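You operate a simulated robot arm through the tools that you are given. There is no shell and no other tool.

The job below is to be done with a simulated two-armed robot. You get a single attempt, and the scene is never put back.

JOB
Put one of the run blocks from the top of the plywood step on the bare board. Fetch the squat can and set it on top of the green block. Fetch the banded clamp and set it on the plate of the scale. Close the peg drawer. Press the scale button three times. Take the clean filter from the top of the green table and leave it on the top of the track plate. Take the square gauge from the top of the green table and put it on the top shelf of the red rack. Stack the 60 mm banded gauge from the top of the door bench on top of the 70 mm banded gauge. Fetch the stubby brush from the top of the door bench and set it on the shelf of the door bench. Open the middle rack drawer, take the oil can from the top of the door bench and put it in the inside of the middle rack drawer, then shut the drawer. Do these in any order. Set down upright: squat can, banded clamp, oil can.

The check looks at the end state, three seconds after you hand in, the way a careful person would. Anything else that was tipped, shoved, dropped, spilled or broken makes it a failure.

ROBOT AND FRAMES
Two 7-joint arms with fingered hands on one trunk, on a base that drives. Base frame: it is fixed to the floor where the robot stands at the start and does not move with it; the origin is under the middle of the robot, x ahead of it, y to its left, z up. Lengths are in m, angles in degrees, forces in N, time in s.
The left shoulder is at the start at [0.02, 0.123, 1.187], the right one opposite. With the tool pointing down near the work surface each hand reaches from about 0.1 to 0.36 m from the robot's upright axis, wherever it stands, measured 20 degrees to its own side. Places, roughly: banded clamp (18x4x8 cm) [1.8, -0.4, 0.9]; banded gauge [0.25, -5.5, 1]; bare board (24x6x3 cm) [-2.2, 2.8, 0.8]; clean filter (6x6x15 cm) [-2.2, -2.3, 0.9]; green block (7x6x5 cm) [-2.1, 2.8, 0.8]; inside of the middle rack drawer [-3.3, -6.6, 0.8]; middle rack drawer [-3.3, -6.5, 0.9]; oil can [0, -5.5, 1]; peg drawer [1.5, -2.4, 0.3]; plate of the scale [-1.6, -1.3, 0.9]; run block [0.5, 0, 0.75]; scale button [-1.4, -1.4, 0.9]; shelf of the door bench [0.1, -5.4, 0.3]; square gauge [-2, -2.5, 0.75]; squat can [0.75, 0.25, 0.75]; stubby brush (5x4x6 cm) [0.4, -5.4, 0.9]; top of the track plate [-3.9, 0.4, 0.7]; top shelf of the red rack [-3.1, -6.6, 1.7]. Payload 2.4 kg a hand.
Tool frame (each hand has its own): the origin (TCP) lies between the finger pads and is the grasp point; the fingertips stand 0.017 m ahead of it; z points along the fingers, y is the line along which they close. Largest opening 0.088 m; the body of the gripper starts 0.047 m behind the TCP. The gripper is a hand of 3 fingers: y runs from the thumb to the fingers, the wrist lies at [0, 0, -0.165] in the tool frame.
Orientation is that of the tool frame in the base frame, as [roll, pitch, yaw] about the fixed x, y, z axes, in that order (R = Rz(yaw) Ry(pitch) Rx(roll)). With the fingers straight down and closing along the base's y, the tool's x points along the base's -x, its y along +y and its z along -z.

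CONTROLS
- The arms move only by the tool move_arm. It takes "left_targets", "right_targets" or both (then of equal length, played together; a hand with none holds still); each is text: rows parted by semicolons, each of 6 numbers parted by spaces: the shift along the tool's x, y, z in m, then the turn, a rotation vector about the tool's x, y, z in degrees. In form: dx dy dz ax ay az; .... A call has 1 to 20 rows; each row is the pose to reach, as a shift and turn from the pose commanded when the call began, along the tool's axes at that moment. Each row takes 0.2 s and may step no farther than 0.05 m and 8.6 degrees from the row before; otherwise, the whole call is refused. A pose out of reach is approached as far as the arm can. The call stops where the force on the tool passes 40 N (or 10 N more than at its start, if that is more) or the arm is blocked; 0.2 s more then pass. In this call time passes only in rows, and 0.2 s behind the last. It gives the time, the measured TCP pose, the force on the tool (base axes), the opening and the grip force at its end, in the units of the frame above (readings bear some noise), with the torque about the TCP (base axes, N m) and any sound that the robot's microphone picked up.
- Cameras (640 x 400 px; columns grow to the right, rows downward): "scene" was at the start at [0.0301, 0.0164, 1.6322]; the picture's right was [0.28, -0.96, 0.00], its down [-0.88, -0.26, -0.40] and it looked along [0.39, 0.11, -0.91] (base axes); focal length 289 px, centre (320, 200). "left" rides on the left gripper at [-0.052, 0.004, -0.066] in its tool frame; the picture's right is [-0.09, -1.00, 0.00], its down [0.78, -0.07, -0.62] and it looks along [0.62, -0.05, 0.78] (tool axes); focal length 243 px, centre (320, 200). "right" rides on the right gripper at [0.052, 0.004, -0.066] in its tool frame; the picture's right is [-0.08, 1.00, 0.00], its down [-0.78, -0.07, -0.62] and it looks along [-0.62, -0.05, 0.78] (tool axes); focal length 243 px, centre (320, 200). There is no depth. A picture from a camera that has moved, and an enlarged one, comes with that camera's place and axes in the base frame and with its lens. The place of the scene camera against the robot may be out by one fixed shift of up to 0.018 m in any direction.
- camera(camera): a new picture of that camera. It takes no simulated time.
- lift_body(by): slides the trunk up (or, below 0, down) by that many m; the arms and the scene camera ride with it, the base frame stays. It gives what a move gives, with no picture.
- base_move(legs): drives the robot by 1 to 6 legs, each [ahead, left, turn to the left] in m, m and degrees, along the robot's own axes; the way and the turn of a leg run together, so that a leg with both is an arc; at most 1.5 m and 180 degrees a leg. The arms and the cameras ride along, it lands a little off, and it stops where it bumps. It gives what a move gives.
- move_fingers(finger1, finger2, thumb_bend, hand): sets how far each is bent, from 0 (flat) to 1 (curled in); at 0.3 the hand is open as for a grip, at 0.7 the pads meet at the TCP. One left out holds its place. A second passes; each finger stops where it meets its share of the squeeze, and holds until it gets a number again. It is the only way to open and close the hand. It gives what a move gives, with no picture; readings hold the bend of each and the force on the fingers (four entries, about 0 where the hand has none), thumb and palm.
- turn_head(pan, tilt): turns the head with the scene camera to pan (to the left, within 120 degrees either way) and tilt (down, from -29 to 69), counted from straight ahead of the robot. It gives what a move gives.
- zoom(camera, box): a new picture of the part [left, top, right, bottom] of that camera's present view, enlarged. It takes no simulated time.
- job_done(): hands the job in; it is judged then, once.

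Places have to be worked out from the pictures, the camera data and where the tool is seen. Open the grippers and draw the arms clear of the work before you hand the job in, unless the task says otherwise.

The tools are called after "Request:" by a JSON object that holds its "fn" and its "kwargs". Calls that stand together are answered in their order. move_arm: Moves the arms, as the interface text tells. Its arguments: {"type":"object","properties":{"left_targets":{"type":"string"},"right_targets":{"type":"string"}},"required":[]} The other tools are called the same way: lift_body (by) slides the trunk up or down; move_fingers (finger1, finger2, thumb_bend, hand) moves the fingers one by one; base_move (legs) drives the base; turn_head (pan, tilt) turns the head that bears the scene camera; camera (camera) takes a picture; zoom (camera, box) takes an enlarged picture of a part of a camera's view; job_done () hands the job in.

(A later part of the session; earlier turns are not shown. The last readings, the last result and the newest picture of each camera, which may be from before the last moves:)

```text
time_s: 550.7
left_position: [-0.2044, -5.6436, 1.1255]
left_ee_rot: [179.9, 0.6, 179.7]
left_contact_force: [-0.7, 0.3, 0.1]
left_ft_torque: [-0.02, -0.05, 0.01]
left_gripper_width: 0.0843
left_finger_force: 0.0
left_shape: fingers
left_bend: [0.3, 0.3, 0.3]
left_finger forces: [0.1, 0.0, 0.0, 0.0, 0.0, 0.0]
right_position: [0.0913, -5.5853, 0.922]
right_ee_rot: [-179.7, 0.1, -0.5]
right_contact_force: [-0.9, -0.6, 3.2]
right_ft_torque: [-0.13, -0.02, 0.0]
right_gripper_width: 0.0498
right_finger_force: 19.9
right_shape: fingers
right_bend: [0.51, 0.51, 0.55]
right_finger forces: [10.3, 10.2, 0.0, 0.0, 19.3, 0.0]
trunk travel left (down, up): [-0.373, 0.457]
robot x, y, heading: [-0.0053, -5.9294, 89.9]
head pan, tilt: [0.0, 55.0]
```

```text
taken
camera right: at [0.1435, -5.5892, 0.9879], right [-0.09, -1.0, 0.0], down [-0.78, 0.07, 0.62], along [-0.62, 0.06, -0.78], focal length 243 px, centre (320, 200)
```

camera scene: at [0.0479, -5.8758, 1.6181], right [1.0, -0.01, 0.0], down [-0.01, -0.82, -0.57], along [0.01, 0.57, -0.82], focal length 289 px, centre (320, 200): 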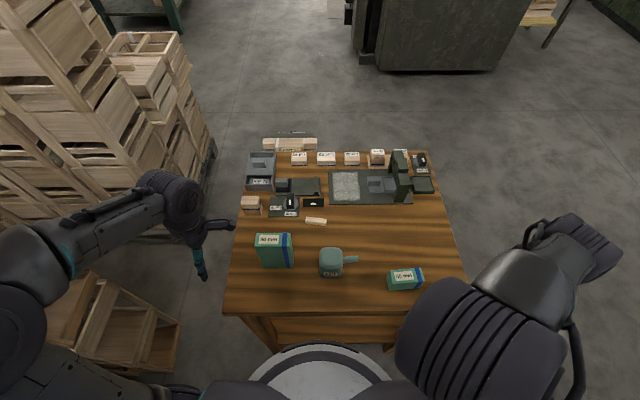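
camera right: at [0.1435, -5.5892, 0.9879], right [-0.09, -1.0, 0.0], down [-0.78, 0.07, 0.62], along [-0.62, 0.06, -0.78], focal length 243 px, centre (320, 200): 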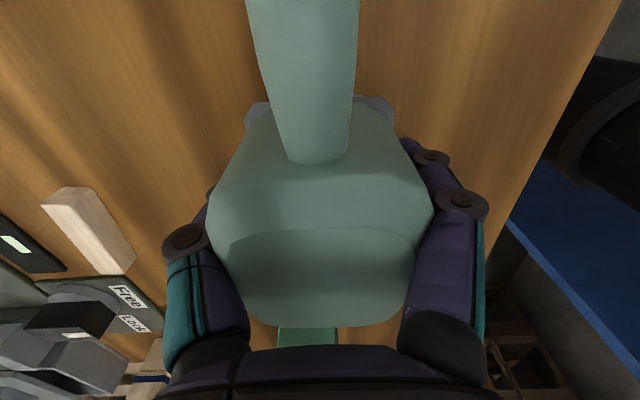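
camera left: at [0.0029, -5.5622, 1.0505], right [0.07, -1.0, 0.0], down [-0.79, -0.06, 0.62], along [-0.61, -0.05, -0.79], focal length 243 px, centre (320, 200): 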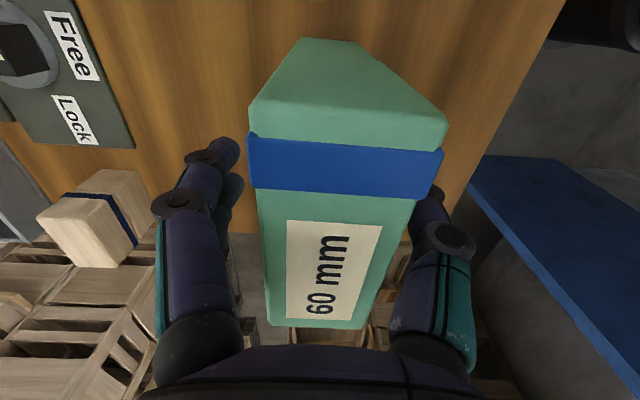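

Firm grip (10+10 vs 19 N). I lift a little and check that it stays upright.

Request:
{"fn": "move_arm", "kwargs": {"right_targets": "0 0 -0.015 0 0 0; 0 0 -0.04 0 0 0; 0 0 -0.08 0 0 0; 0 0 -0.12 0 0 0; 0 0 -0.16 0 0 0"}}

Request:
{"fn": "camera", "kwargs": {"camera": "right"}}

Request:
{"fn": "zoom", "kwargs": {"camera": "scene", "box": [225, 150, 465, 320]}}

```text
time_s: 551.9
left_position: [-0.2039, -5.6439, 1.124]
left_ee_rot: [179.9, 0.6, 179.7]
left_contact_force: [-0.4, 0.7, 0.6]
left_ft_torque: [0.02, -0.03, -0.01]
left_gripper_width: 0.0843
left_finger_force: 0.1
left_shape: fingers
left_bend: [0.3, 0.3, 0.3]
left_finger forces: [0.0, 0.1, 0.0, 0.1, 0.1, 0.1]
right_position: [0.0917, -5.5864, 1.0834]
right_ee_rot: [-179.9, 0.0, -0.5]
right_contact_force: [0.2, 0.6, -1.6]
right_ft_torque: [0.03, -0.03, 0.0]
right_gripper_width: 0.0497
right_finger_force: 18.2
right_shape: fingers
right_bend: [0.51, 0.51, 0.55]
right_finger forces: [9.3, 9.1, 0.0, 0.1, 18.8, 0.0]
trunk travel left (down, up): [-0.373, 0.457]
robot x, y, heading: [-0.0012, -5.9253, 89.8]
head pan, tilt: [0.0, 55.0]
```

```text
taken
camera right: at [0.1427, -5.5898, 1.1494], right [-0.09, -1.0, 0.0], down [-0.78, 0.07, 0.62], along [-0.62, 0.06, -0.78], focal length 243 px, centre (320, 200)
```

right: 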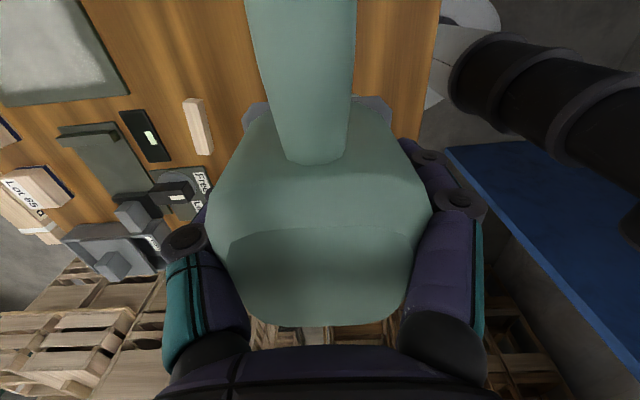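

```text
2.35 times, centred on (345, 235) of scene
camera zoom: at [-0.0097, -5.8751, 1.6181], right [1.0, 0.0, 0.0], down [0.0, -0.82, -0.57], along [0.0, 0.57, -0.82], focal length 680 px, centre (261, 118)
```

zoom: 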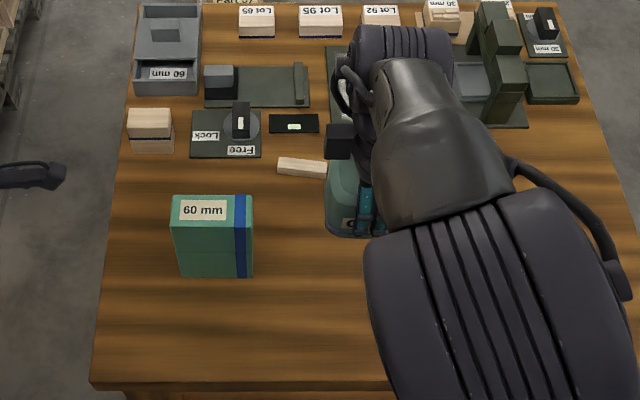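

The oil can hangs upright. I slide back out to the right (east) along the same line.

Request:
{"fn": "base_move", "kwargs": {"legs": [[0, -0.5, 0.1], [0.0, -0.56, 0]]}}

Request:
{"fn": "camera", "kwargs": {"camera": "right"}}

```text
time_s: 557.6
left_position: [0.8463, -5.6471, 1.1256]
left_ee_rot: [-180.0, 0.4, 179.7]
left_contact_force: [0.2, 0.3, 0.3]
left_ft_torque: [-0.01, 0.02, 0.02]
left_gripper_width: 0.0843
left_finger_force: 0.1
left_shape: fingers
left_bend: [0.3, 0.3, 0.3]
left_finger forces: [0.0, 0.1, 0.1, 0.1, 0.0, 0.0]
right_position: [1.1401, -5.5888, 1.0839]
right_ee_rot: [-179.9, 0.2, -0.6]
right_contact_force: [-1.1, 0.1, -1.2]
right_ft_torque: [-0.01, 0.03, 0.01]
right_gripper_width: 0.0494
right_finger_force: 18.9
right_shape: fingers
right_bend: [0.51, 0.51, 0.55]
right_finger forces: [9.2, 9.2, 0.1, 0.0, 18.8, 0.0]
trunk travel left (down, up): [-0.373, 0.457]
robot x, y, heading: [1.048, -5.9284, 89.7]
head pan, tilt: [0.0, 55.0]
```

```text
taken
camera right: at [1.1929, -5.5921, 1.1488], right [-0.09, -1.0, 0.0], down [-0.78, 0.07, 0.62], along [-0.62, 0.06, -0.78], focal length 243 px, centre (320, 200)
```

right: 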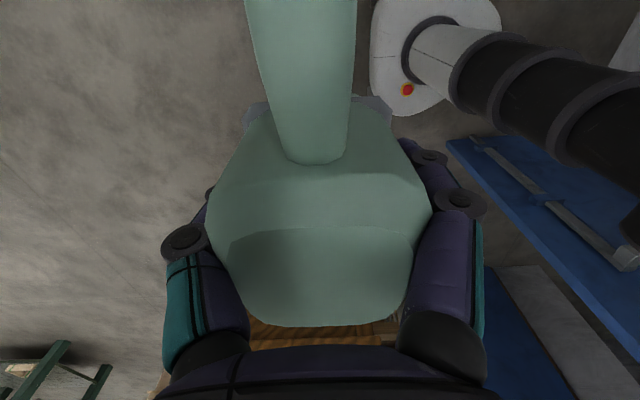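

Out of the gap with the can upright. I drive north past the bench, turn to face −y, and head back along the known route toward the red rack.

Request:
{"fn": "base_move", "kwargs": {"legs": [[0.9, 0, 0], [0, 0, 179.8], [-0.8, -0.95, 0], [-0.75, -0.85, 0]]}}

Request:
{"fn": "turn_head", "kwargs": {"pan": -80, "tilt": 25}}

Request:
{"fn": "camera", "kwargs": {"camera": "scene"}}

Request:
{"fn": "camera", "kwargs": {"camera": "right"}}

```text
time_s: 580.9
left_position: [-0.5943, -3.8817, 1.1251]
left_ee_rot: [-180.0, 0.5, 3.5]
left_contact_force: [0.6, -0.1, -0.7]
left_ft_torque: [-0.02, 0.01, 0.0]
left_gripper_width: 0.0843
left_finger_force: 0.0
left_shape: fingers
left_bend: [0.3, 0.3, 0.3]
left_finger forces: [0.1, 0.0, 0.1, 0.0, 0.1, 0.0]
right_position: [-0.885, -3.9564, 1.0832]
right_ee_rot: [-180.0, 0.0, -176.8]
right_contact_force: [0.2, 0.1, -1.1]
right_ft_torque: [-0.03, 0.01, 0.01]
right_gripper_width: 0.0492
right_finger_force: 16.8
right_shape: fingers
right_bend: [0.51, 0.5, 0.55]
right_finger forces: [8.5, 8.3, 0.0, 0.0, 17.4, 0.1]
trunk travel left (down, up): [-0.373, 0.457]
robot x, y, heading: [-0.8113, -3.6088, -86.3]
head pan, tilt: [0.0, 55.0]
```

```text
time_s: 582.4
left_position: [-0.5942, -3.8805, 1.1247]
left_ee_rot: [179.9, 0.5, 3.5]
left_contact_force: [-0.2, 0.7, 0.2]
left_ft_torque: [0.02, 0.04, 0.01]
left_gripper_width: 0.084
left_finger_force: 0.1
left_shape: fingers
left_bend: [0.3, 0.3, 0.3]
left_finger forces: [0.1, 0.1, 0.0, 0.1, 0.0, 0.1]
right_position: [-0.885, -3.9573, 1.0842]
right_ee_rot: [-179.9, 0.1, -176.7]
right_contact_force: [0.0, 0.0, -1.5]
right_ft_torque: [0.01, -0.01, 0.01]
right_gripper_width: 0.049
right_finger_force: 16.8
right_shape: fingers
right_bend: [0.51, 0.5, 0.55]
right_finger forces: [8.2, 8.3, 0.1, 0.0, 17.3, 0.0]
trunk travel left (down, up): [-0.373, 0.457]
robot x, y, heading: [-0.8119, -3.6111, -86.7]
head pan, tilt: [-80.0, 25.0]
```

```text
taken
camera scene: at [-0.9116, -3.6126, 1.6621], right [-0.23, 0.97, 0.0], down [0.41, 0.1, -0.91], along [-0.88, -0.21, -0.42], focal length 289 px, centre (320, 200)
```

scene: 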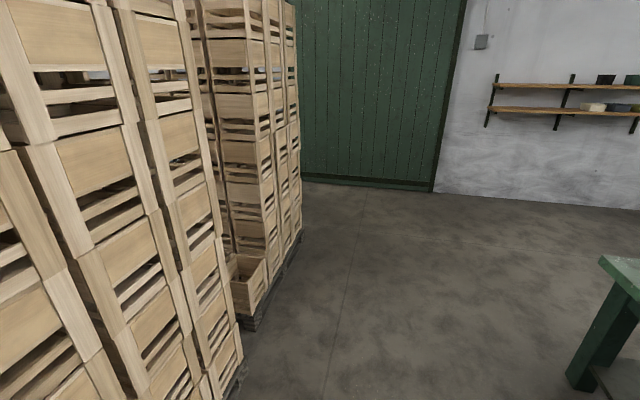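

```text
taken
camera right: at [-0.9369, -3.9541, 1.1489], right [0.03, 1.0, 0.0], down [0.78, -0.02, 0.62], along [0.62, -0.02, -0.78], focal length 243 px, centre (320, 200)
```

right: 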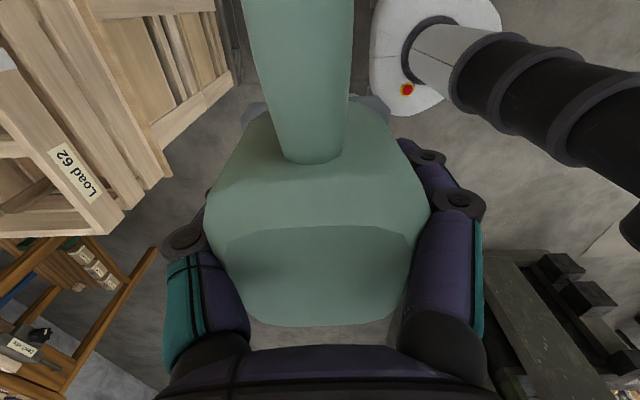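

I back off a little to y≈−3.4, fix the heading and continue west.

Request:
{"fn": "base_move", "kwargs": {"legs": [[-0.22, -0.2, -3.4], [0, -1.2, 0], [0, -1.2, 0]]}}

```text
time_s: 595.9
left_position: [-3.2376, -3.6742, 1.1246]
left_ee_rot: [180.0, 0.5, -0.5]
left_contact_force: [1.0, 0.6, -0.1]
left_ft_torque: [0.02, -0.01, 0.0]
left_gripper_width: 0.0844
left_finger_force: 0.1
left_shape: fingers
left_bend: [0.3, 0.3, 0.3]
left_finger forces: [0.1, 0.0, 0.0, 0.0, 0.1, 0.0]
right_position: [-3.5322, -3.7315, 1.0834]
right_ee_rot: [-179.9, 0.0, 179.3]
right_contact_force: [-0.5, -0.3, -1.5]
right_ft_torque: [-0.02, -0.03, -0.01]
right_gripper_width: 0.0491
right_finger_force: 16.6
right_shape: fingers
right_bend: [0.51, 0.5, 0.55]
right_finger forces: [8.4, 8.3, 0.0, 0.0, 17.4, 0.1]
trunk travel left (down, up): [-0.373, 0.457]
robot x, y, heading: [-3.439, -3.3904, -90.7]
head pan, tilt: [-80.0, 25.0]
```

Request:
{"fn": "base_move", "kwargs": {"legs": [[0, -0.76, 0.6], [1.1, 0, 0], [1.05, 0, 0]]}}

Request:
{"fn": "turn_head", "kwargs": {"pan": 40, "tilt": 35}}

Request:
{"fn": "camera", "kwargs": {"camera": "scene"}}

```text
time_s: 610.3
left_position: [-3.9362, -5.8204, 1.1241]
left_ee_rot: [-180.0, 0.6, 2.0]
left_contact_force: [-0.3, -0.7, 0.4]
left_ft_torque: [0.02, 0.0, 0.01]
left_gripper_width: 0.0844
left_finger_force: 0.1
left_shape: fingers
left_bend: [0.3, 0.3, 0.3]
left_finger forces: [0.0, 0.1, 0.0, 0.0, 0.0, 0.0]
right_position: [-4.2291, -5.891, 1.0841]
right_ee_rot: [-179.9, 0.1, -178.1]
right_contact_force: [0.3, 1.0, -2.2]
right_ft_torque: [0.01, 0.01, 0.03]
right_gripper_width: 0.0489
right_finger_force: 17.0
right_shape: fingers
right_bend: [0.51, 0.5, 0.55]
right_finger forces: [8.4, 8.3, 0.0, 0.1, 17.3, 0.1]
trunk travel left (down, up): [-0.373, 0.457]
robot x, y, heading: [-4.1489, -5.5473, -87.9]
head pan, tilt: [-80.0, 25.0]
```

```text
time_s: 612.3
left_position: [-3.9372, -5.8211, 1.1249]
left_ee_rot: [-180.0, 0.5, 2.1]
left_contact_force: [0.1, 0.1, -0.7]
left_ft_torque: [-0.02, -0.04, -0.04]
left_gripper_width: 0.0846
left_finger_force: 0.0
left_shape: fingers
left_bend: [0.3, 0.3, 0.3]
left_finger forces: [0.0, 0.0, 0.0, 0.0, 0.0, 0.0]
right_position: [-4.2295, -5.8895, 1.0833]
right_ee_rot: [-179.9, 0.1, -178.1]
right_contact_force: [-0.4, 0.0, -1.7]
right_ft_torque: [-0.03, 0.03, 0.02]
right_gripper_width: 0.0488
right_finger_force: 16.5
right_shape: fingers
right_bend: [0.51, 0.5, 0.55]
right_finger forces: [8.4, 8.3, 0.0, 0.1, 17.4, 0.1]
trunk travel left (down, up): [-0.373, 0.457]
robot x, y, heading: [-4.1503, -5.5471, -88.0]
head pan, tilt: [40.0, 35.0]
```

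```text
taken
camera scene: at [-4.0984, -5.5914, 1.6463], right [-0.74, -0.67, 0.0], down [-0.38, 0.43, -0.82], along [0.55, -0.61, -0.57], focal length 289 px, centre (320, 200)
```

scene: 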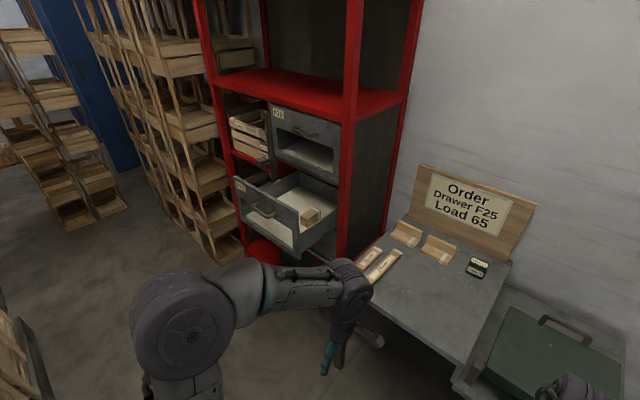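

The drawer is still open. I slide over in front of it, keeping clear of the drawer front (y≈−6.12), and look in.

Request:
{"fn": "base_move", "kwargs": {"legs": [[0, 0.5, -2], [0.0, 0.48, 0]]}}

Request:
{"fn": "turn_head", "kwargs": {"pan": -8, "tilt": 52}}

Request:
{"fn": "camera", "kwargs": {"camera": "scene"}}

Request:
{"fn": "zoom", "kwargs": {"camera": "scene", "box": [220, 120, 440, 280]}}

```text
time_s: 617.8
left_position: [-2.9481, -5.8245, 1.1244]
left_ee_rot: [-180.0, 0.5, -0.3]
left_contact_force: [-0.3, 0.7, 0.4]
left_ft_torque: [0.01, 0.0, 0.0]
left_gripper_width: 0.0845
left_finger_force: 0.0
left_shape: fingers
left_bend: [0.3, 0.3, 0.3]
left_finger forces: [0.0, 0.0, 0.0, 0.0, 0.1, 0.0]
right_position: [-3.2431, -5.8811, 1.0836]
right_ee_rot: [-179.9, 0.1, 179.4]
right_contact_force: [0.3, -0.1, -1.6]
right_ft_torque: [-0.01, -0.01, -0.04]
right_gripper_width: 0.0494
right_finger_force: 17.2
right_shape: fingers
right_bend: [0.51, 0.5, 0.55]
right_finger forces: [8.4, 8.3, 0.0, 0.0, 17.4, 0.0]
trunk travel left (down, up): [-0.373, 0.457]
robot x, y, heading: [-3.1491, -5.5357, -90.4]
head pan, tilt: [40.0, 35.0]
```

```text
time_s: 618.9
left_position: [-2.9473, -5.8233, 1.125]
left_ee_rot: [-179.9, 0.5, -0.3]
left_contact_force: [-0.6, -0.2, -0.5]
left_ft_torque: [0.0, -0.01, -0.02]
left_gripper_width: 0.0843
left_finger_force: 0.1
left_shape: fingers
left_bend: [0.3, 0.3, 0.3]
left_finger forces: [0.0, 0.0, 0.0, 0.0, 0.0, 0.0]
right_position: [-3.2438, -5.8805, 1.0839]
right_ee_rot: [-179.9, 0.0, 179.4]
right_contact_force: [-0.2, 0.6, -1.6]
right_ft_torque: [-0.04, 0.0, 0.01]
right_gripper_width: 0.0489
right_finger_force: 16.5
right_shape: fingers
right_bend: [0.51, 0.5, 0.55]
right_finger forces: [8.4, 8.2, 0.0, 0.0, 17.4, 0.1]
trunk travel left (down, up): [-0.373, 0.457]
robot x, y, heading: [-3.1506, -5.537, -90.3]
head pan, tilt: [-8.0, 52.0]
```

```text
taken
camera scene: at [-3.1673, -5.595, 1.6219], right [-0.99, 0.14, 0.0], down [0.11, 0.78, -0.62], along [-0.09, -0.61, -0.79], focal length 289 px, centre (320, 200)
```

scene: 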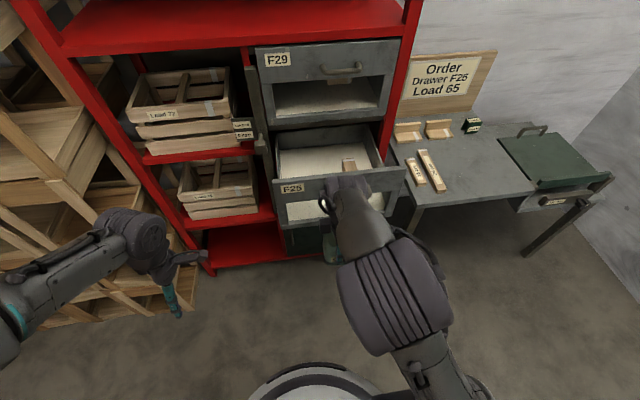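

```text
2.50 times, centred on (330, 200) of scene
camera zoom: at [-3.1673, -5.595, 1.6219], right [-0.99, 0.14, 0.0], down [0.11, 0.78, -0.62], along [-0.09, -0.61, -0.79], focal length 723 px, centre (295, 200)
```

zoom: 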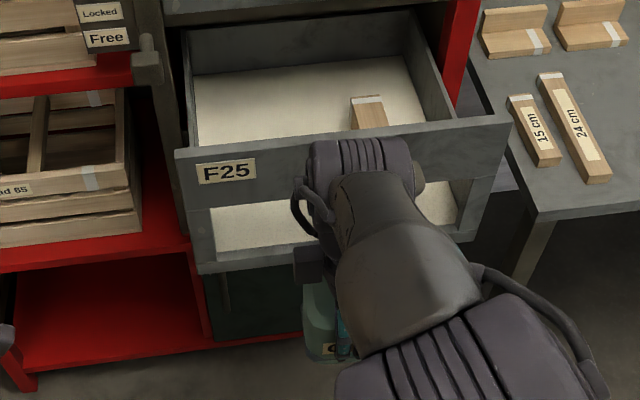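

Front panel top is at z≈1.048, x −3.485…−3.115; the wooden piece lies near x≈−3.385. I raise the can above the panel height, pull the left hand in, and drive forward so the can is over the drawer's left part.

Request:
{"fn": "move_arm", "kwargs": {"left_targets": "0 -0.035 0 0 0 0; 0 -0.07 0 0 0 0", "right_targets": "0 0 -0.03 0 0 0; 0 0 -0.06 0 0 0"}}

Request:
{"fn": "base_move", "kwargs": {"legs": [[0.22, 0, 0.2]]}}

Request:
{"fn": "camera", "kwargs": {"camera": "scene"}}

Request:
{"fn": "camera", "kwargs": {"camera": "right"}}

```text
time_s: 619.5
left_position: [-2.9469, -5.7546, 1.1242]
left_ee_rot: [179.8, 0.4, -0.3]
left_contact_force: [-0.7, -0.4, 0.4]
left_ft_torque: [0.03, 0.01, -0.02]
left_gripper_width: 0.0845
left_finger_force: 0.0
left_shape: fingers
left_bend: [0.3, 0.3, 0.3]
left_finger forces: [0.0, 0.0, 0.0, 0.1, 0.0, 0.0]
right_position: [-3.2429, -5.8816, 1.1434]
right_ee_rot: [-179.8, 0.0, 179.3]
right_contact_force: [0.0, 0.7, -2.0]
right_ft_torque: [-0.02, 0.0, -0.01]
right_gripper_width: 0.049
right_finger_force: 16.7
right_shape: fingers
right_bend: [0.51, 0.5, 0.55]
right_finger forces: [8.4, 8.2, 0.1, 0.0, 17.2, 0.0]
trunk travel left (down, up): [-0.373, 0.457]
robot x, y, heading: [-3.1537, -5.5404, -90.2]
head pan, tilt: [-8.0, 52.0]
```

```text
time_s: 621.2
left_position: [-2.9492, -5.9794, 1.1243]
left_ee_rot: [-180.0, 0.5, -0.5]
left_contact_force: [0.1, -0.1, -0.5]
left_ft_torque: [0.01, -0.03, -0.03]
left_gripper_width: 0.0842
left_finger_force: 0.1
left_shape: fingers
left_bend: [0.3, 0.3, 0.3]
left_finger forces: [0.0, 0.0, 0.1, 0.1, 0.0, 0.0]
right_position: [-3.2464, -6.1041, 1.143]
right_ee_rot: [-180.0, 0.1, 179.4]
right_contact_force: [0.5, -0.6, -1.5]
right_ft_torque: [0.0, 0.02, 0.0]
right_gripper_width: 0.0491
right_finger_force: 16.8
right_shape: fingers
right_bend: [0.51, 0.5, 0.55]
right_finger forces: [8.4, 8.2, 0.0, 0.1, 17.3, 0.1]
trunk travel left (down, up): [-0.373, 0.457]
robot x, y, heading: [-3.1515, -5.7627, -90.7]
head pan, tilt: [-8.0, 52.0]
```

```text
taken
camera scene: at [-3.1688, -5.8191, 1.6219], right [-0.99, 0.15, 0.0], down [0.12, 0.78, -0.61], along [-0.09, -0.61, -0.79], focal length 289 px, centre (320, 200)
```

scene: 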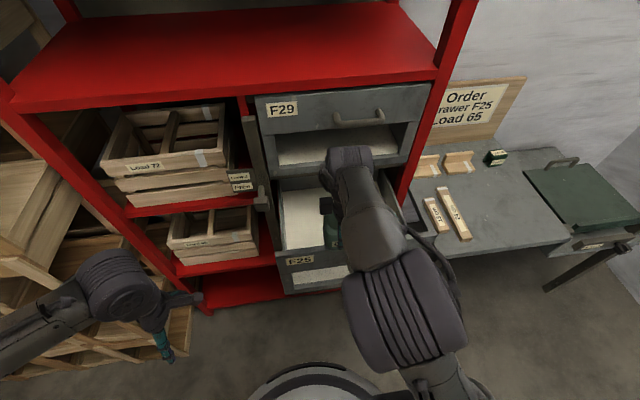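

```text
taken
camera right: at [-3.2979, -6.0991, 1.2086], right [0.1, 1.0, 0.0], down [0.78, -0.07, 0.62], along [0.62, -0.06, -0.78], focal length 243 px, centre (320, 200)
```

right: 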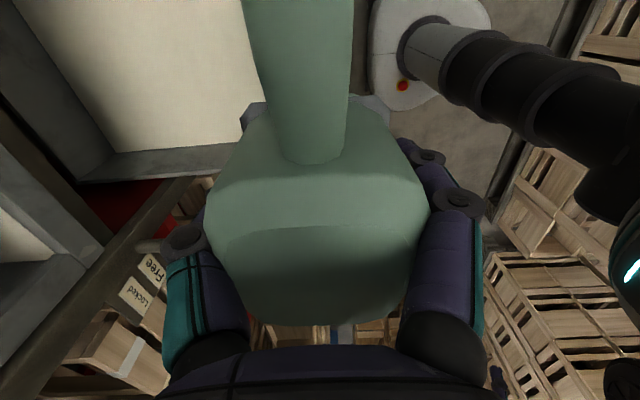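

Path over the panel is clear. I advance the remaining 12 cm.

Request:
{"fn": "base_move", "kwargs": {"legs": [[0.12, 0, 0.5]]}}

Request:
{"fn": "camera", "kwargs": {"camera": "scene"}}

Request:
{"fn": "camera", "kwargs": {"camera": "right"}}

Request:
{"fn": "zoom", "kwargs": {"camera": "scene", "box": [240, 80, 440, 260]}}

```text
time_s: 622.4
left_position: [-2.9489, -6.0972, 1.124]
left_ee_rot: [-180.0, 0.5, 0.2]
left_contact_force: [0.3, 0.2, 0.2]
left_ft_torque: [-0.02, 0.02, 0.03]
left_gripper_width: 0.0844
left_finger_force: 0.0
left_shape: fingers
left_bend: [0.3, 0.3, 0.3]
left_finger forces: [0.0, 0.0, 0.0, 0.0, 0.0, 0.0]
right_position: [-3.2426, -6.2258, 1.1429]
right_ee_rot: [180.0, 0.1, 179.9]
right_contact_force: [0.1, -0.7, -1.1]
right_ft_torque: [0.03, 0.01, 0.01]
right_gripper_width: 0.049
right_finger_force: 16.8
right_shape: fingers
right_bend: [0.51, 0.5, 0.55]
right_finger forces: [8.3, 8.2, 0.1, 0.0, 17.2, 0.0]
trunk travel left (down, up): [-0.373, 0.457]
robot x, y, heading: [-3.1508, -5.8849, -89.6]
head pan, tilt: [-8.0, 52.0]
```

```text
taken
camera scene: at [-3.1686, -5.9388, 1.6218], right [-0.99, 0.14, 0.0], down [0.11, 0.78, -0.61], along [-0.08, -0.61, -0.79], focal length 289 px, centre (320, 200)
```

scene: 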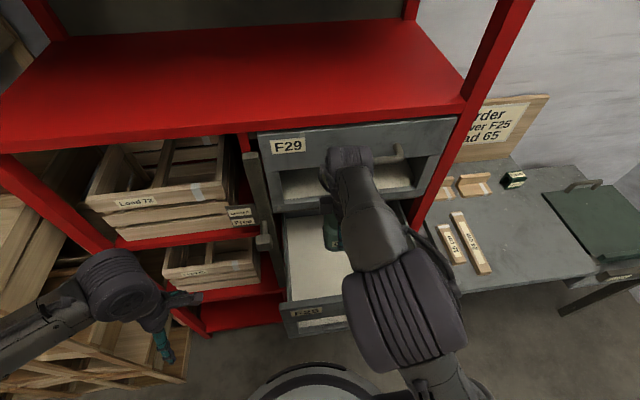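

```text
taken
camera right: at [-3.2952, -6.2198, 1.2085], right [0.09, 1.0, 0.0], down [0.78, -0.07, 0.62], along [0.62, -0.05, -0.78], focal length 243 px, centre (320, 200)
```

right: 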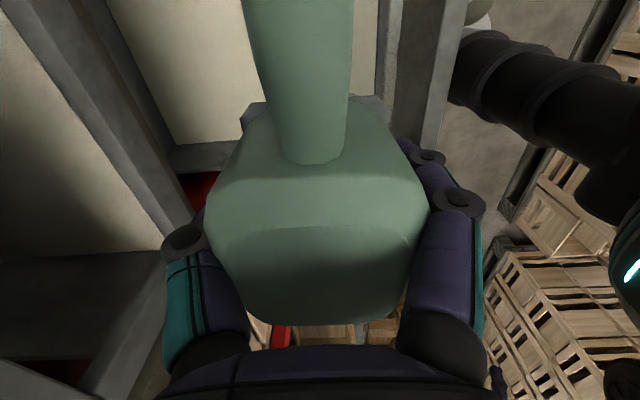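

```text
2.22 times, centred on (340, 170) of scene
camera zoom: at [-3.1686, -5.9388, 1.6218], right [-0.99, 0.14, 0.0], down [0.11, 0.78, -0.61], along [-0.08, -0.61, -0.79], focal length 643 px, centre (276, 267)
```

zoom: 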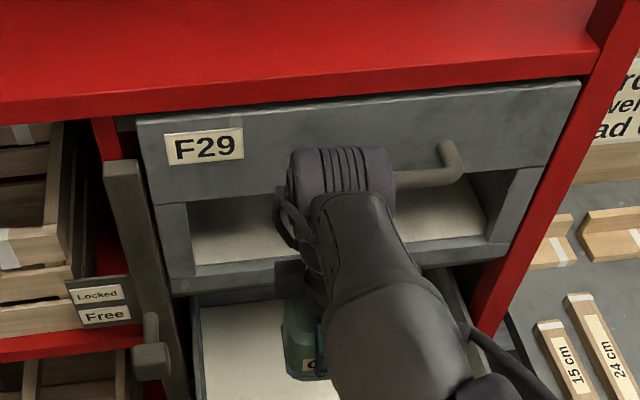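

Clearances to F29's handle (~3 cm) and side walls are adequate. I lower the can into the drawer in stages.

Request:
{"fn": "move_arm", "kwargs": {"right_targets": "0 0.006 0.04 0 0 0; 0 0.008 0.08 0 0 0; 0 0.008 0.12 0 0 0"}}

Request:
{"fn": "camera", "kwargs": {"camera": "right"}}

Request:
{"fn": "zoom", "kwargs": {"camera": "scene", "box": [240, 80, 440, 300]}}

```text
time_s: 623.2
left_position: [-2.9474, -6.0974, 1.1242]
left_ee_rot: [-180.0, 0.6, 0.1]
left_contact_force: [0.0, -1.2, 0.0]
left_ft_torque: [0.03, 0.03, 0.0]
left_gripper_width: 0.0842
left_finger_force: 0.0
left_shape: fingers
left_bend: [0.3, 0.3, 0.3]
left_finger forces: [0.1, 0.0, 0.0, 0.0, 0.0, 0.1]
right_position: [-3.2434, -6.2182, 1.0229]
right_ee_rot: [-179.9, 0.1, 179.8]
right_contact_force: [0.2, -0.1, -1.8]
right_ft_torque: [0.01, -0.02, 0.02]
right_gripper_width: 0.0488
right_finger_force: 16.8
right_shape: fingers
right_bend: [0.51, 0.5, 0.55]
right_finger forces: [8.1, 8.1, 0.1, 0.1, 16.9, 0.0]
trunk travel left (down, up): [-0.373, 0.457]
robot x, y, heading: [-3.1531, -5.8801, -89.7]
head pan, tilt: [-8.0, 52.0]
```

```text
taken
camera right: at [-3.2949, -6.2105, 1.0885], right [0.09, 1.0, 0.0], down [0.78, -0.07, 0.62], along [0.62, -0.06, -0.78], focal length 243 px, centre (320, 200)
```

right: 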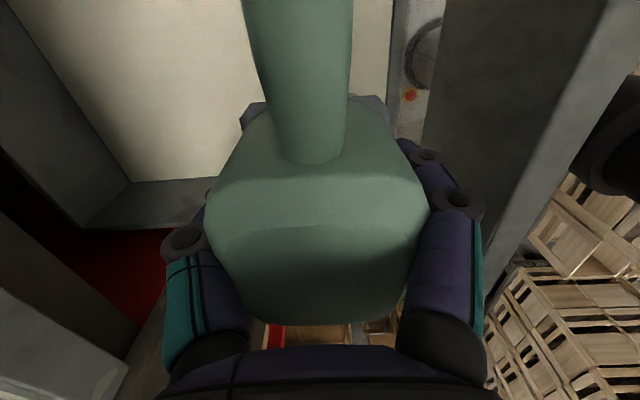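

```text
1.82 times, centred on (340, 190) of scene
camera zoom: at [-3.1687, -5.9373, 1.6219], right [-0.99, 0.14, 0.0], down [0.11, 0.78, -0.62], along [-0.08, -0.61, -0.79], focal length 526 px, centre (284, 218)
```

zoom: 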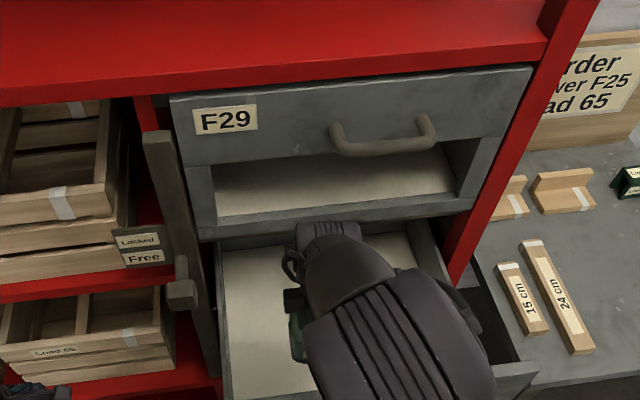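

The hand is inside the drawer outline. To keep the forearm well above the drawer's front panel, I raise the trunk 0.12 m so the arm reaches in more steeply, then lower the hand again.

Request:
{"fn": "lift_body", "kwargs": {"by": 0.12}}

Request:
{"fn": "move_arm", "kwargs": {"right_targets": "0 0 0.04 0 0 0; 0 0 0.08 0 0 0; 0 0 0.12 0 0 0; 0 0 0.16 0 0 0"}}

Request:
{"fn": "camera", "kwargs": {"camera": "right"}}

Request:
{"fn": "camera", "kwargs": {"camera": "scene"}}

```text
time_s: 624.7
left_position: [-2.9487, -6.0978, 1.2443]
left_ee_rot: [-180.0, 0.5, 0.1]
left_contact_force: [0.5, 0.2, 0.3]
left_ft_torque: [-0.04, 0.0, -0.02]
left_gripper_width: 0.084
left_finger_force: 0.0
left_shape: fingers
left_bend: [0.3, 0.3, 0.3]
left_finger forces: [0.0, 0.0, 0.0, 0.1, 0.0, 0.0]
right_position: [-3.2426, -6.2156, 1.1446]
right_ee_rot: [-179.9, 0.2, 179.8]
right_contact_force: [-0.1, 0.2, -1.8]
right_ft_torque: [-0.03, -0.01, -0.04]
right_gripper_width: 0.049
right_finger_force: 16.8
right_shape: fingers
right_bend: [0.51, 0.5, 0.55]
right_finger forces: [8.1, 8.1, 0.0, 0.0, 16.9, 0.0]
trunk travel left (down, up): [-0.493, 0.337]
robot x, y, heading: [-3.1498, -5.8803, -90.1]
head pan, tilt: [-8.0, 52.0]
```

```text
time_s: 625.7
left_position: [-2.9487, -6.0957, 1.2446]
left_ee_rot: [179.9, 0.5, 0.2]
left_contact_force: [0.2, -0.2, -0.1]
left_ft_torque: [0.0, 0.01, 0.04]
left_gripper_width: 0.0842
left_finger_force: 0.2
left_shape: fingers
left_bend: [0.3, 0.3, 0.3]
left_finger forces: [0.0, 0.0, 0.1, 0.0, 0.1, 0.0]
right_position: [-3.2422, -6.2174, 0.9824]
right_ee_rot: [-179.7, 0.2, 180.0]
right_contact_force: [0.5, 0.4, -1.3]
right_ft_torque: [-0.01, -0.03, -0.01]
right_gripper_width: 0.0486
right_finger_force: 16.1
right_shape: fingers
right_bend: [0.51, 0.5, 0.55]
right_finger forces: [7.8, 7.8, 0.0, 0.0, 16.5, 0.1]
trunk travel left (down, up): [-0.493, 0.337]
robot x, y, heading: [-3.1497, -5.8819, -90.1]
head pan, tilt: [-8.0, 52.0]
```

```text
taken
camera right: at [-3.2948, -6.2111, 1.0481], right [0.09, 1.0, 0.0], down [0.78, -0.07, 0.62], along [0.62, -0.06, -0.78], focal length 243 px, centre (320, 200)
```

right: 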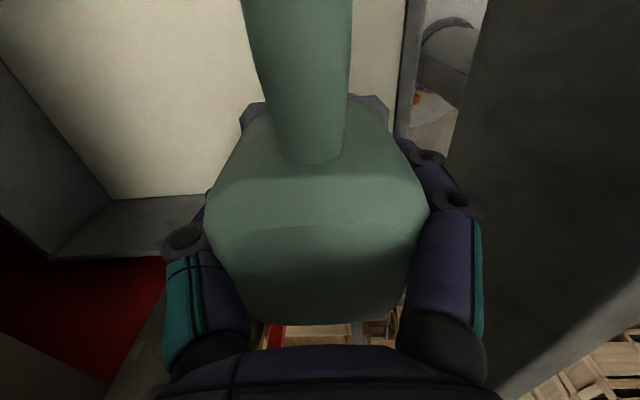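

```text
taken
camera scene: at [-3.1687, -5.9372, 1.7419], right [-0.99, 0.14, 0.0], down [0.11, 0.78, -0.62], along [-0.08, -0.61, -0.79], focal length 289 px, centre (320, 200)
```

scene: 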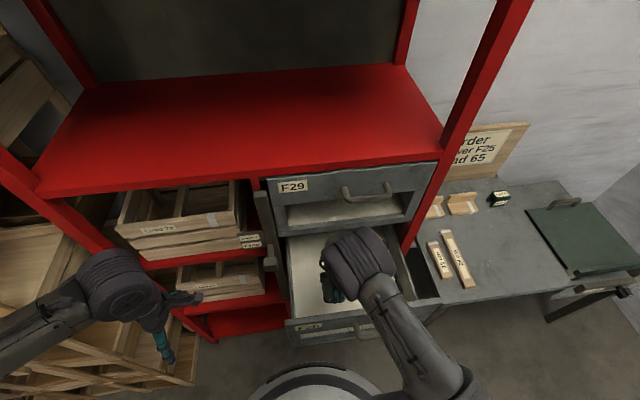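

Request:
{"fn": "move_arm", "kwargs": {"right_targets": "0 0 0.015 0 0 0; 0 0 0.03 0 0 0"}}

Request:
{"fn": "zoom", "kwargs": {"camera": "scene", "box": [250, 160, 450, 350]}}

Request:
{"fn": "camera", "kwargs": {"camera": "right"}}

```text
time_s: 626.3
left_position: [-2.9486, -6.0967, 1.2444]
left_ee_rot: [180.0, 0.5, 0.2]
left_contact_force: [0.1, -1.2, -1.1]
left_ft_torque: [0.01, 0.03, 0.02]
left_gripper_width: 0.0844
left_finger_force: 0.0
left_shape: fingers
left_bend: [0.3, 0.3, 0.3]
left_finger forces: [0.0, 0.0, 0.0, 0.0, 0.0, 0.0]
right_position: [-3.2412, -6.2175, 0.9523]
right_ee_rot: [-179.8, 0.1, 179.8]
right_contact_force: [0.4, -0.1, -1.6]
right_ft_torque: [-0.01, 0.01, -0.02]
right_gripper_width: 0.0487
right_finger_force: 15.7
right_shape: fingers
right_bend: [0.51, 0.5, 0.55]
right_finger forces: [7.9, 8.0, 0.0, 0.0, 16.5, 0.0]
trunk travel left (down, up): [-0.493, 0.337]
robot x, y, heading: [-3.155, -5.8821, -89.7]
head pan, tilt: [-8.0, 52.0]
```

```text
2.11 times, centred on (350, 255) of scene
camera zoom: at [-3.1686, -5.9367, 1.7419], right [-0.99, 0.14, 0.0], down [0.11, 0.78, -0.62], along [-0.08, -0.61, -0.79], focal length 609 px, centre (257, 84)
```

zoom: 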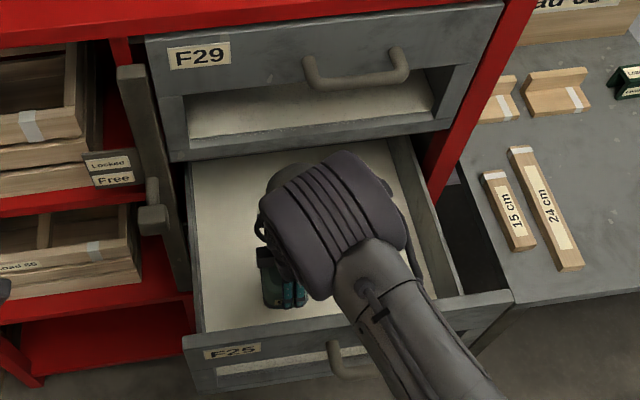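

```text
taken
camera right: at [-3.2942, -6.2116, 1.0181], right [0.09, 1.0, 0.0], down [0.78, -0.07, 0.62], along [0.62, -0.06, -0.78], focal length 243 px, centre (320, 200)
```

right: 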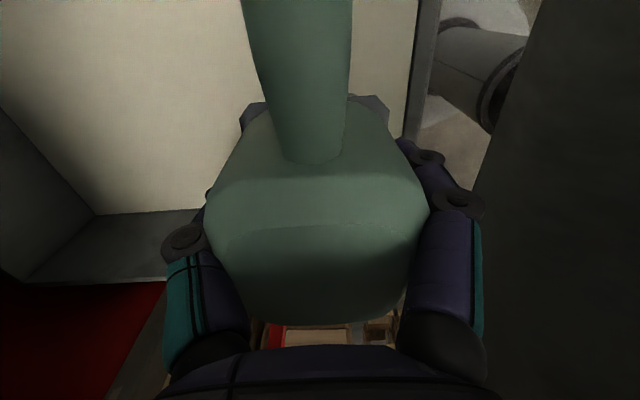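

Request:
{"fn": "move_arm", "kwargs": {"right_targets": "0 0 0.012 0 0 0; 0 0 0.025 0 0 0"}}

Request:
{"fn": "move_arm", "kwargs": {"right_targets": "0 0 0.008 0 0 0; 0 0 0.015 0 0 0"}}

```text
time_s: 626.9
left_position: [-2.9477, -6.0958, 1.2448]
left_ee_rot: [179.9, 0.5, 0.1]
left_contact_force: [-0.8, -0.1, 0.4]
left_ft_torque: [-0.02, 0.02, 0.02]
left_gripper_width: 0.0844
left_finger_force: 0.0
left_shape: fingers
left_bend: [0.3, 0.3, 0.3]
left_finger forces: [0.1, 0.0, 0.0, 0.0, 0.0, 0.0]
right_position: [-3.242, -6.2167, 0.9298]
right_ee_rot: [-179.9, 0.0, 179.9]
right_contact_force: [0.4, 0.6, -1.9]
right_ft_torque: [-0.03, 0.02, 0.03]
right_gripper_width: 0.0489
right_finger_force: 16.5
right_shape: fingers
right_bend: [0.51, 0.5, 0.55]
right_finger forces: [7.9, 7.9, 0.1, 0.0, 16.4, 0.1]
trunk travel left (down, up): [-0.493, 0.337]
robot x, y, heading: [-3.1512, -5.8834, -89.8]
head pan, tilt: [-8.0, 52.0]
```

```text
time_s: 627.5
left_position: [-2.9473, -6.0968, 1.2442]
left_ee_rot: [-180.0, 0.6, 0.1]
left_contact_force: [0.5, 0.3, -0.1]
left_ft_torque: [-0.01, 0.03, -0.01]
left_gripper_width: 0.0843
left_finger_force: 0.0
left_shape: fingers
left_bend: [0.3, 0.3, 0.3]
left_finger forces: [0.0, 0.0, 0.0, 0.0, 0.0, 0.1]
right_position: [-3.2424, -6.2159, 0.9133]
right_ee_rot: [-179.7, 0.1, 179.8]
right_contact_force: [-0.1, 0.3, -1.0]
right_ft_torque: [0.03, -0.04, 0.03]
right_gripper_width: 0.0488
right_finger_force: 16.2
right_shape: fingers
right_bend: [0.51, 0.5, 0.55]
right_finger forces: [8.0, 7.9, 0.0, 0.0, 16.4, 0.0]
trunk travel left (down, up): [-0.493, 0.337]
robot x, y, heading: [-3.1534, -5.8802, -90.0]
head pan, tilt: [-8.0, 52.0]
```

Request:
{"fn": "move_arm", "kwargs": {"right_targets": "0 0 0.008 0 0 0"}}

Request:
{"fn": "zoom", "kwargs": {"camera": "scene", "box": [250, 160, 450, 350]}}

Request:
{"fn": "camera", "kwargs": {"camera": "right"}}

```text
time_s: 627.9
left_position: [-2.9467, -6.0953, 1.2441]
left_ee_rot: [179.9, 0.5, 0.2]
left_contact_force: [-0.4, -0.1, -0.1]
left_ft_torque: [0.0, 0.0, 0.01]
left_gripper_width: 0.0843
left_finger_force: 0.0
left_shape: fingers
left_bend: [0.3, 0.3, 0.3]
left_finger forces: [0.0, 0.0, 0.1, 0.0, 0.1, 0.1]
right_position: [-3.2419, -6.2162, 0.9069]
right_ee_rot: [-179.9, 0.1, 179.8]
right_contact_force: [0.1, 0.0, -1.3]
right_ft_torque: [0.01, -0.01, -0.01]
right_gripper_width: 0.0488
right_finger_force: 16.0
right_shape: fingers
right_bend: [0.51, 0.5, 0.55]
right_finger forces: [7.8, 7.9, 0.1, 0.0, 16.4, 0.0]
trunk travel left (down, up): [-0.493, 0.337]
robot x, y, heading: [-3.1536, -5.8807, -90.3]
head pan, tilt: [-8.0, 52.0]
```

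```text
2.11 times, centred on (350, 255) of scene
camera zoom: at [-3.1687, -5.9369, 1.7419], right [-0.99, 0.14, 0.0], down [0.11, 0.78, -0.62], along [-0.08, -0.61, -0.79], focal length 609 px, centre (257, 84)
```

zoom: 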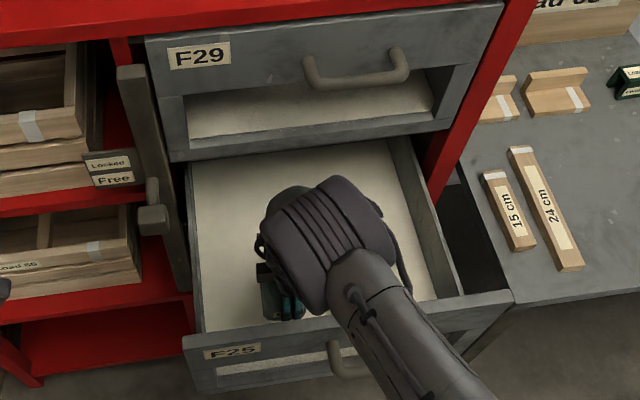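

```text
taken
camera right: at [-3.294, -6.2108, 0.9714], right [0.09, 1.0, 0.0], down [0.78, -0.07, 0.62], along [0.62, -0.06, -0.78], focal length 243 px, centre (320, 200)
```

right: 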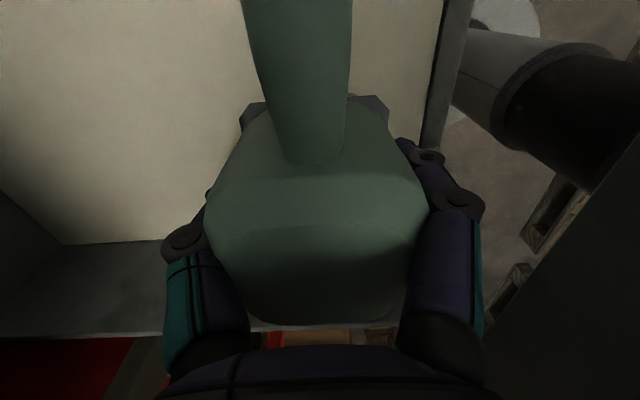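

Still above the floor (estimated z≈0.82). I continue in small steps.

Request:
{"fn": "move_arm", "kwargs": {"right_targets": "0 0 0.007 0 0 0; 0 0 0.014 0 0 0"}}

Request:
{"fn": "move_arm", "kwargs": {"right_targets": "0 0 0.006 0 0 0; 0 0 0.012 0 0 0"}}

Request:
{"fn": "camera", "kwargs": {"camera": "right"}}

Request:
{"fn": "zoom", "kwargs": {"camera": "scene", "box": [250, 160, 450, 350]}}

```text
time_s: 628.5
left_position: [-2.9483, -6.0956, 1.2446]
left_ee_rot: [179.9, 0.5, 0.1]
left_contact_force: [0.0, 0.1, -0.4]
left_ft_torque: [-0.01, 0.01, -0.02]
left_gripper_width: 0.0845
left_finger_force: 0.0
left_shape: fingers
left_bend: [0.3, 0.3, 0.3]
left_finger forces: [0.1, 0.0, 0.1, 0.1, 0.1, 0.1]
right_position: [-3.2415, -6.2161, 0.892]
right_ee_rot: [-179.9, 0.1, 179.9]
right_contact_force: [0.4, 0.0, -2.1]
right_ft_torque: [-0.02, -0.01, 0.02]
right_gripper_width: 0.0486
right_finger_force: 16.0
right_shape: fingers
right_bend: [0.51, 0.5, 0.55]
right_finger forces: [7.9, 7.8, 0.0, 0.1, 16.3, 0.0]
trunk travel left (down, up): [-0.493, 0.337]
robot x, y, heading: [-3.1478, -5.8816, -90.0]
head pan, tilt: [-8.0, 52.0]
```

```text
time_s: 629.1
left_position: [-2.9485, -6.0967, 1.2438]
left_ee_rot: [180.0, 0.5, 0.1]
left_contact_force: [-0.1, 0.0, -0.5]
left_ft_torque: [0.02, -0.02, -0.05]
left_gripper_width: 0.0845
left_finger_force: 0.1
left_shape: fingers
left_bend: [0.3, 0.3, 0.3]
left_finger forces: [0.0, 0.1, 0.1, 0.0, 0.0, 0.0]
right_position: [-3.2414, -6.2168, 0.8807]
right_ee_rot: [-179.9, 0.1, 179.9]
right_contact_force: [-0.3, -0.3, -1.1]
right_ft_torque: [-0.03, -0.02, 0.02]
right_gripper_width: 0.0487
right_finger_force: 16.1
right_shape: fingers
right_bend: [0.51, 0.5, 0.55]
right_finger forces: [8.0, 7.9, 0.1, 0.1, 16.3, 0.1]
trunk travel left (down, up): [-0.493, 0.337]
robot x, y, heading: [-3.1499, -5.8824, -89.8]
head pan, tilt: [-8.0, 52.0]
```

```text
taken
camera right: at [-3.2945, -6.2106, 0.9455], right [0.09, 1.0, 0.0], down [0.78, -0.07, 0.62], along [0.62, -0.06, -0.78], focal length 243 px, centre (320, 200)
```

right: 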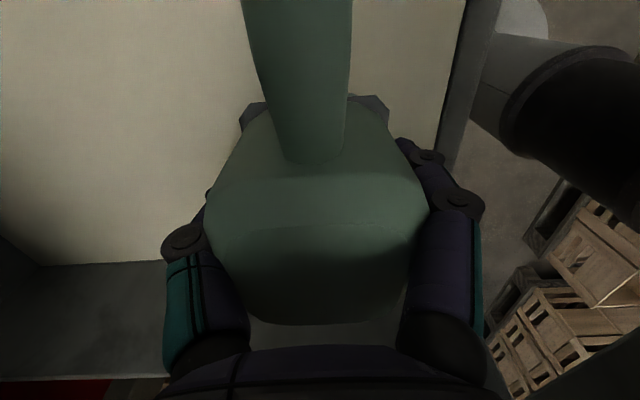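

```text
2.11 times, centred on (350, 255) of scene
camera zoom: at [-3.1686, -5.9368, 1.7419], right [-0.99, 0.14, 0.0], down [0.11, 0.78, -0.62], along [-0.08, -0.61, -0.79], focal length 609 px, centre (257, 84)
```

zoom: 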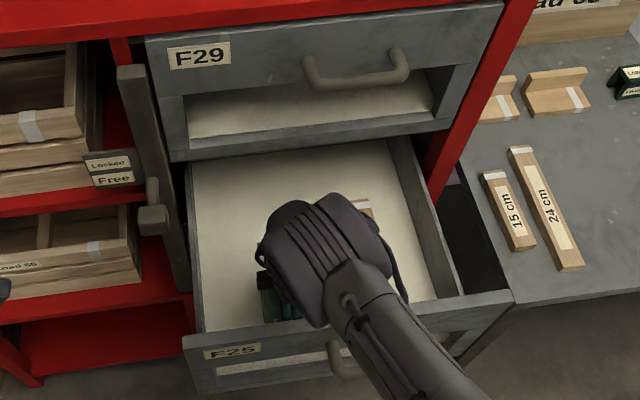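

Request:
{"fn": "move_arm", "kwargs": {"right_targets": "0 0 0.006 0 0 0; 0 0 0.012 0 0 0"}}

Request:
{"fn": "move_arm", "kwargs": {"right_targets": "0 0 0.005 0 0 0"}}

```text
time_s: 629.7
left_position: [-2.9488, -6.0962, 1.2439]
left_ee_rot: [-180.0, 0.5, 0.1]
left_contact_force: [0.5, -0.4, -0.2]
left_ft_torque: [0.01, -0.01, 0.01]
left_gripper_width: 0.0844
left_finger_force: 0.1
left_shape: fingers
left_bend: [0.3, 0.3, 0.3]
left_finger forces: [0.0, 0.1, 0.0, 0.1, 0.1, 0.1]
right_position: [-3.2414, -6.2179, 0.8676]
right_ee_rot: [-179.9, 0.1, 179.7]
right_contact_force: [-0.6, -0.2, -1.0]
right_ft_torque: [0.03, -0.03, -0.02]
right_gripper_width: 0.0487
right_finger_force: 16.1
right_shape: fingers
right_bend: [0.51, 0.5, 0.55]
right_finger forces: [7.8, 7.9, 0.0, 0.0, 16.3, 0.0]
trunk travel left (down, up): [-0.493, 0.337]
robot x, y, heading: [-3.1503, -5.8847, -89.7]
head pan, tilt: [-8.0, 52.0]
```

```text
time_s: 630.1
left_position: [-2.9485, -6.0967, 1.2448]
left_ee_rot: [-180.0, 0.4, 0.1]
left_contact_force: [-0.8, 0.0, 0.1]
left_ft_torque: [0.01, 0.02, 0.0]
left_gripper_width: 0.0842
left_finger_force: 0.0
left_shape: fingers
left_bend: [0.3, 0.3, 0.3]
left_finger forces: [0.1, 0.0, 0.0, 0.2, 0.0, 0.0]
right_position: [-3.2415, -6.2171, 0.8627]
right_ee_rot: [-179.9, 0.1, 179.9]
right_contact_force: [0.1, -0.5, -1.8]
right_ft_torque: [-0.02, -0.02, -0.02]
right_gripper_width: 0.0487
right_finger_force: 16.0
right_shape: fingers
right_bend: [0.51, 0.5, 0.55]
right_finger forces: [7.8, 7.8, 0.1, 0.0, 16.3, 0.1]
trunk travel left (down, up): [-0.493, 0.337]
robot x, y, heading: [-3.1503, -5.8815, -90.0]
head pan, tilt: [-8.0, 52.0]
```

Request:
{"fn": "move_arm", "kwargs": {"right_targets": "0 0 0.004 0 0 0"}}

Request:
{"fn": "move_arm", "kwargs": {"right_targets": "0 0 0.004 0 0 0"}}

```text
time_s: 630.5
left_position: [-2.9471, -6.0963, 1.2437]
left_ee_rot: [-179.9, 0.5, 0.1]
left_contact_force: [0.6, 0.2, -0.2]
left_ft_torque: [0.03, -0.02, -0.02]
left_gripper_width: 0.0843
left_finger_force: 0.1
left_shape: fingers
left_bend: [0.3, 0.3, 0.3]
left_finger forces: [0.0, 0.0, 0.1, 0.0, 0.0, 0.1]
right_position: [-3.2422, -6.2164, 0.8587]
right_ee_rot: [-179.9, 0.1, 180.0]
right_contact_force: [-0.5, 0.1, -2.2]
right_ft_torque: [-0.02, 0.04, -0.01]
right_gripper_width: 0.0488
right_finger_force: 16.0
right_shape: fingers
right_bend: [0.51, 0.5, 0.55]
right_finger forces: [7.8, 7.8, 0.1, 0.0, 16.4, 0.1]
trunk travel left (down, up): [-0.493, 0.337]
robot x, y, heading: [-3.15, -5.8832, -89.8]
head pan, tilt: [-8.0, 52.0]
```

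```text
time_s: 630.9
left_position: [-2.9483, -6.0966, 1.2454]
left_ee_rot: [180.0, 0.5, 0.1]
left_contact_force: [-0.4, -0.1, 0.7]
left_ft_torque: [-0.01, -0.01, -0.02]
left_gripper_width: 0.0839
left_finger_force: 0.1
left_shape: fingers
left_bend: [0.3, 0.3, 0.3]
left_finger forces: [0.0, 0.1, 0.0, 0.0, 0.0, 0.1]
right_position: [-3.2423, -6.2177, 0.8539]
right_ee_rot: [-179.9, 0.1, 179.8]
right_contact_force: [0.5, -0.6, -1.4]
right_ft_torque: [0.0, -0.01, 0.01]
right_gripper_width: 0.0487
right_finger_force: 15.7
right_shape: fingers
right_bend: [0.51, 0.5, 0.55]
right_finger forces: [7.8, 7.8, 0.0, 0.0, 16.3, 0.0]
trunk travel left (down, up): [-0.493, 0.337]
robot x, y, heading: [-3.1522, -5.8811, -90.0]
head pan, tilt: [-8.0, 52.0]
```

Request:
{"fn": "move_arm", "kwargs": {"right_targets": "0 0 0.004 0 0 0"}}

Request:
{"fn": "camera", "kwargs": {"camera": "right"}}

```text
time_s: 631.3
left_position: [-2.9499, -6.096, 1.2444]
left_ee_rot: [-180.0, 0.5, 0.1]
left_contact_force: [0.0, 0.7, -1.0]
left_ft_torque: [0.0, 0.01, -0.01]
left_gripper_width: 0.0843
left_finger_force: 0.0
left_shape: fingers
left_bend: [0.3, 0.3, 0.3]
left_finger forces: [0.0, 0.0, 0.0, 0.0, 0.0, 0.0]
right_position: [-3.2424, -6.2175, 0.8506]
right_ee_rot: [-179.9, 0.2, 179.9]
right_contact_force: [-0.6, -0.5, -1.3]
right_ft_torque: [0.01, 0.0, 0.0]
right_gripper_width: 0.0486
right_finger_force: 16.2
right_shape: fingers
right_bend: [0.51, 0.5, 0.55]
right_finger forces: [7.9, 7.8, 0.1, 0.0, 16.4, 0.1]
trunk travel left (down, up): [-0.493, 0.337]
robot x, y, heading: [-3.1496, -5.8762, -90.0]
head pan, tilt: [-8.0, 52.0]
```

```text
taken
camera right: at [-3.2937, -6.2112, 0.916], right [0.09, 1.0, 0.0], down [0.78, -0.07, 0.62], along [0.62, -0.06, -0.78], focal length 243 px, centre (320, 200)
```

right: 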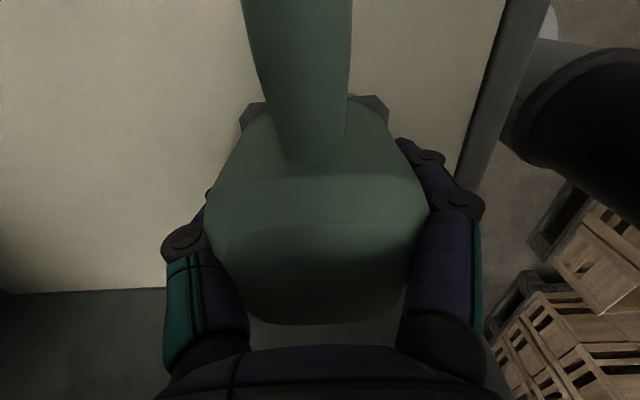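

Request:
{"fn": "move_arm", "kwargs": {"right_targets": "0 0 0.004 0 0 0"}}

Request:
{"fn": "move_arm", "kwargs": {"right_targets": "0 0 0.004 0 0 0"}}

```text
time_s: 631.7
left_position: [-2.9475, -6.0952, 1.2447]
left_ee_rot: [-180.0, 0.4, 0.1]
left_contact_force: [0.2, 0.0, -0.3]
left_ft_torque: [0.04, 0.01, 0.03]
left_gripper_width: 0.0845
left_finger_force: 0.1
left_shape: fingers
left_bend: [0.3, 0.3, 0.3]
left_finger forces: [0.0, 0.1, 0.0, 0.0, 0.0, 0.0]
right_position: [-3.2421, -6.2176, 0.8468]
right_ee_rot: [-179.9, 0.1, 180.0]
right_contact_force: [0.5, 0.1, 2.2]
right_ft_torque: [0.09, 0.02, 0.0]
right_gripper_width: 0.0489
right_finger_force: 16.9
right_shape: fingers
right_bend: [0.51, 0.5, 0.55]
right_finger forces: [8.3, 8.3, 0.0, 0.1, 16.6, 0.0]
trunk travel left (down, up): [-0.493, 0.337]
robot x, y, heading: [-3.1544, -5.8834, -90.0]
head pan, tilt: [-8.0, 52.0]
```

```text
time_s: 632.1
left_position: [-2.9475, -6.0939, 1.2452]
left_ee_rot: [179.9, 0.5, 0.1]
left_contact_force: [-0.5, 0.3, 0.4]
left_ft_torque: [0.02, 0.01, -0.02]
left_gripper_width: 0.0843
left_finger_force: 0.0
left_shape: fingers
left_bend: [0.3, 0.3, 0.3]
left_finger forces: [0.0, 0.1, 0.0, 0.0, 0.0, 0.0]
right_position: [-3.2413, -6.2167, 0.8459]
right_ee_rot: [-179.6, 0.1, 179.9]
right_contact_force: [-0.7, -1.2, 29.9]
right_ft_torque: [0.26, 0.04, 0.01]
right_gripper_width: 0.049
right_finger_force: 21.0
right_shape: fingers
right_bend: [0.52, 0.52, 0.57]
right_finger forces: [10.2, 10.3, 0.0, 0.0, 21.5, 0.1]
trunk travel left (down, up): [-0.493, 0.337]
robot x, y, heading: [-3.1522, -5.8786, -90.2]
head pan, tilt: [-8.0, 52.0]
```

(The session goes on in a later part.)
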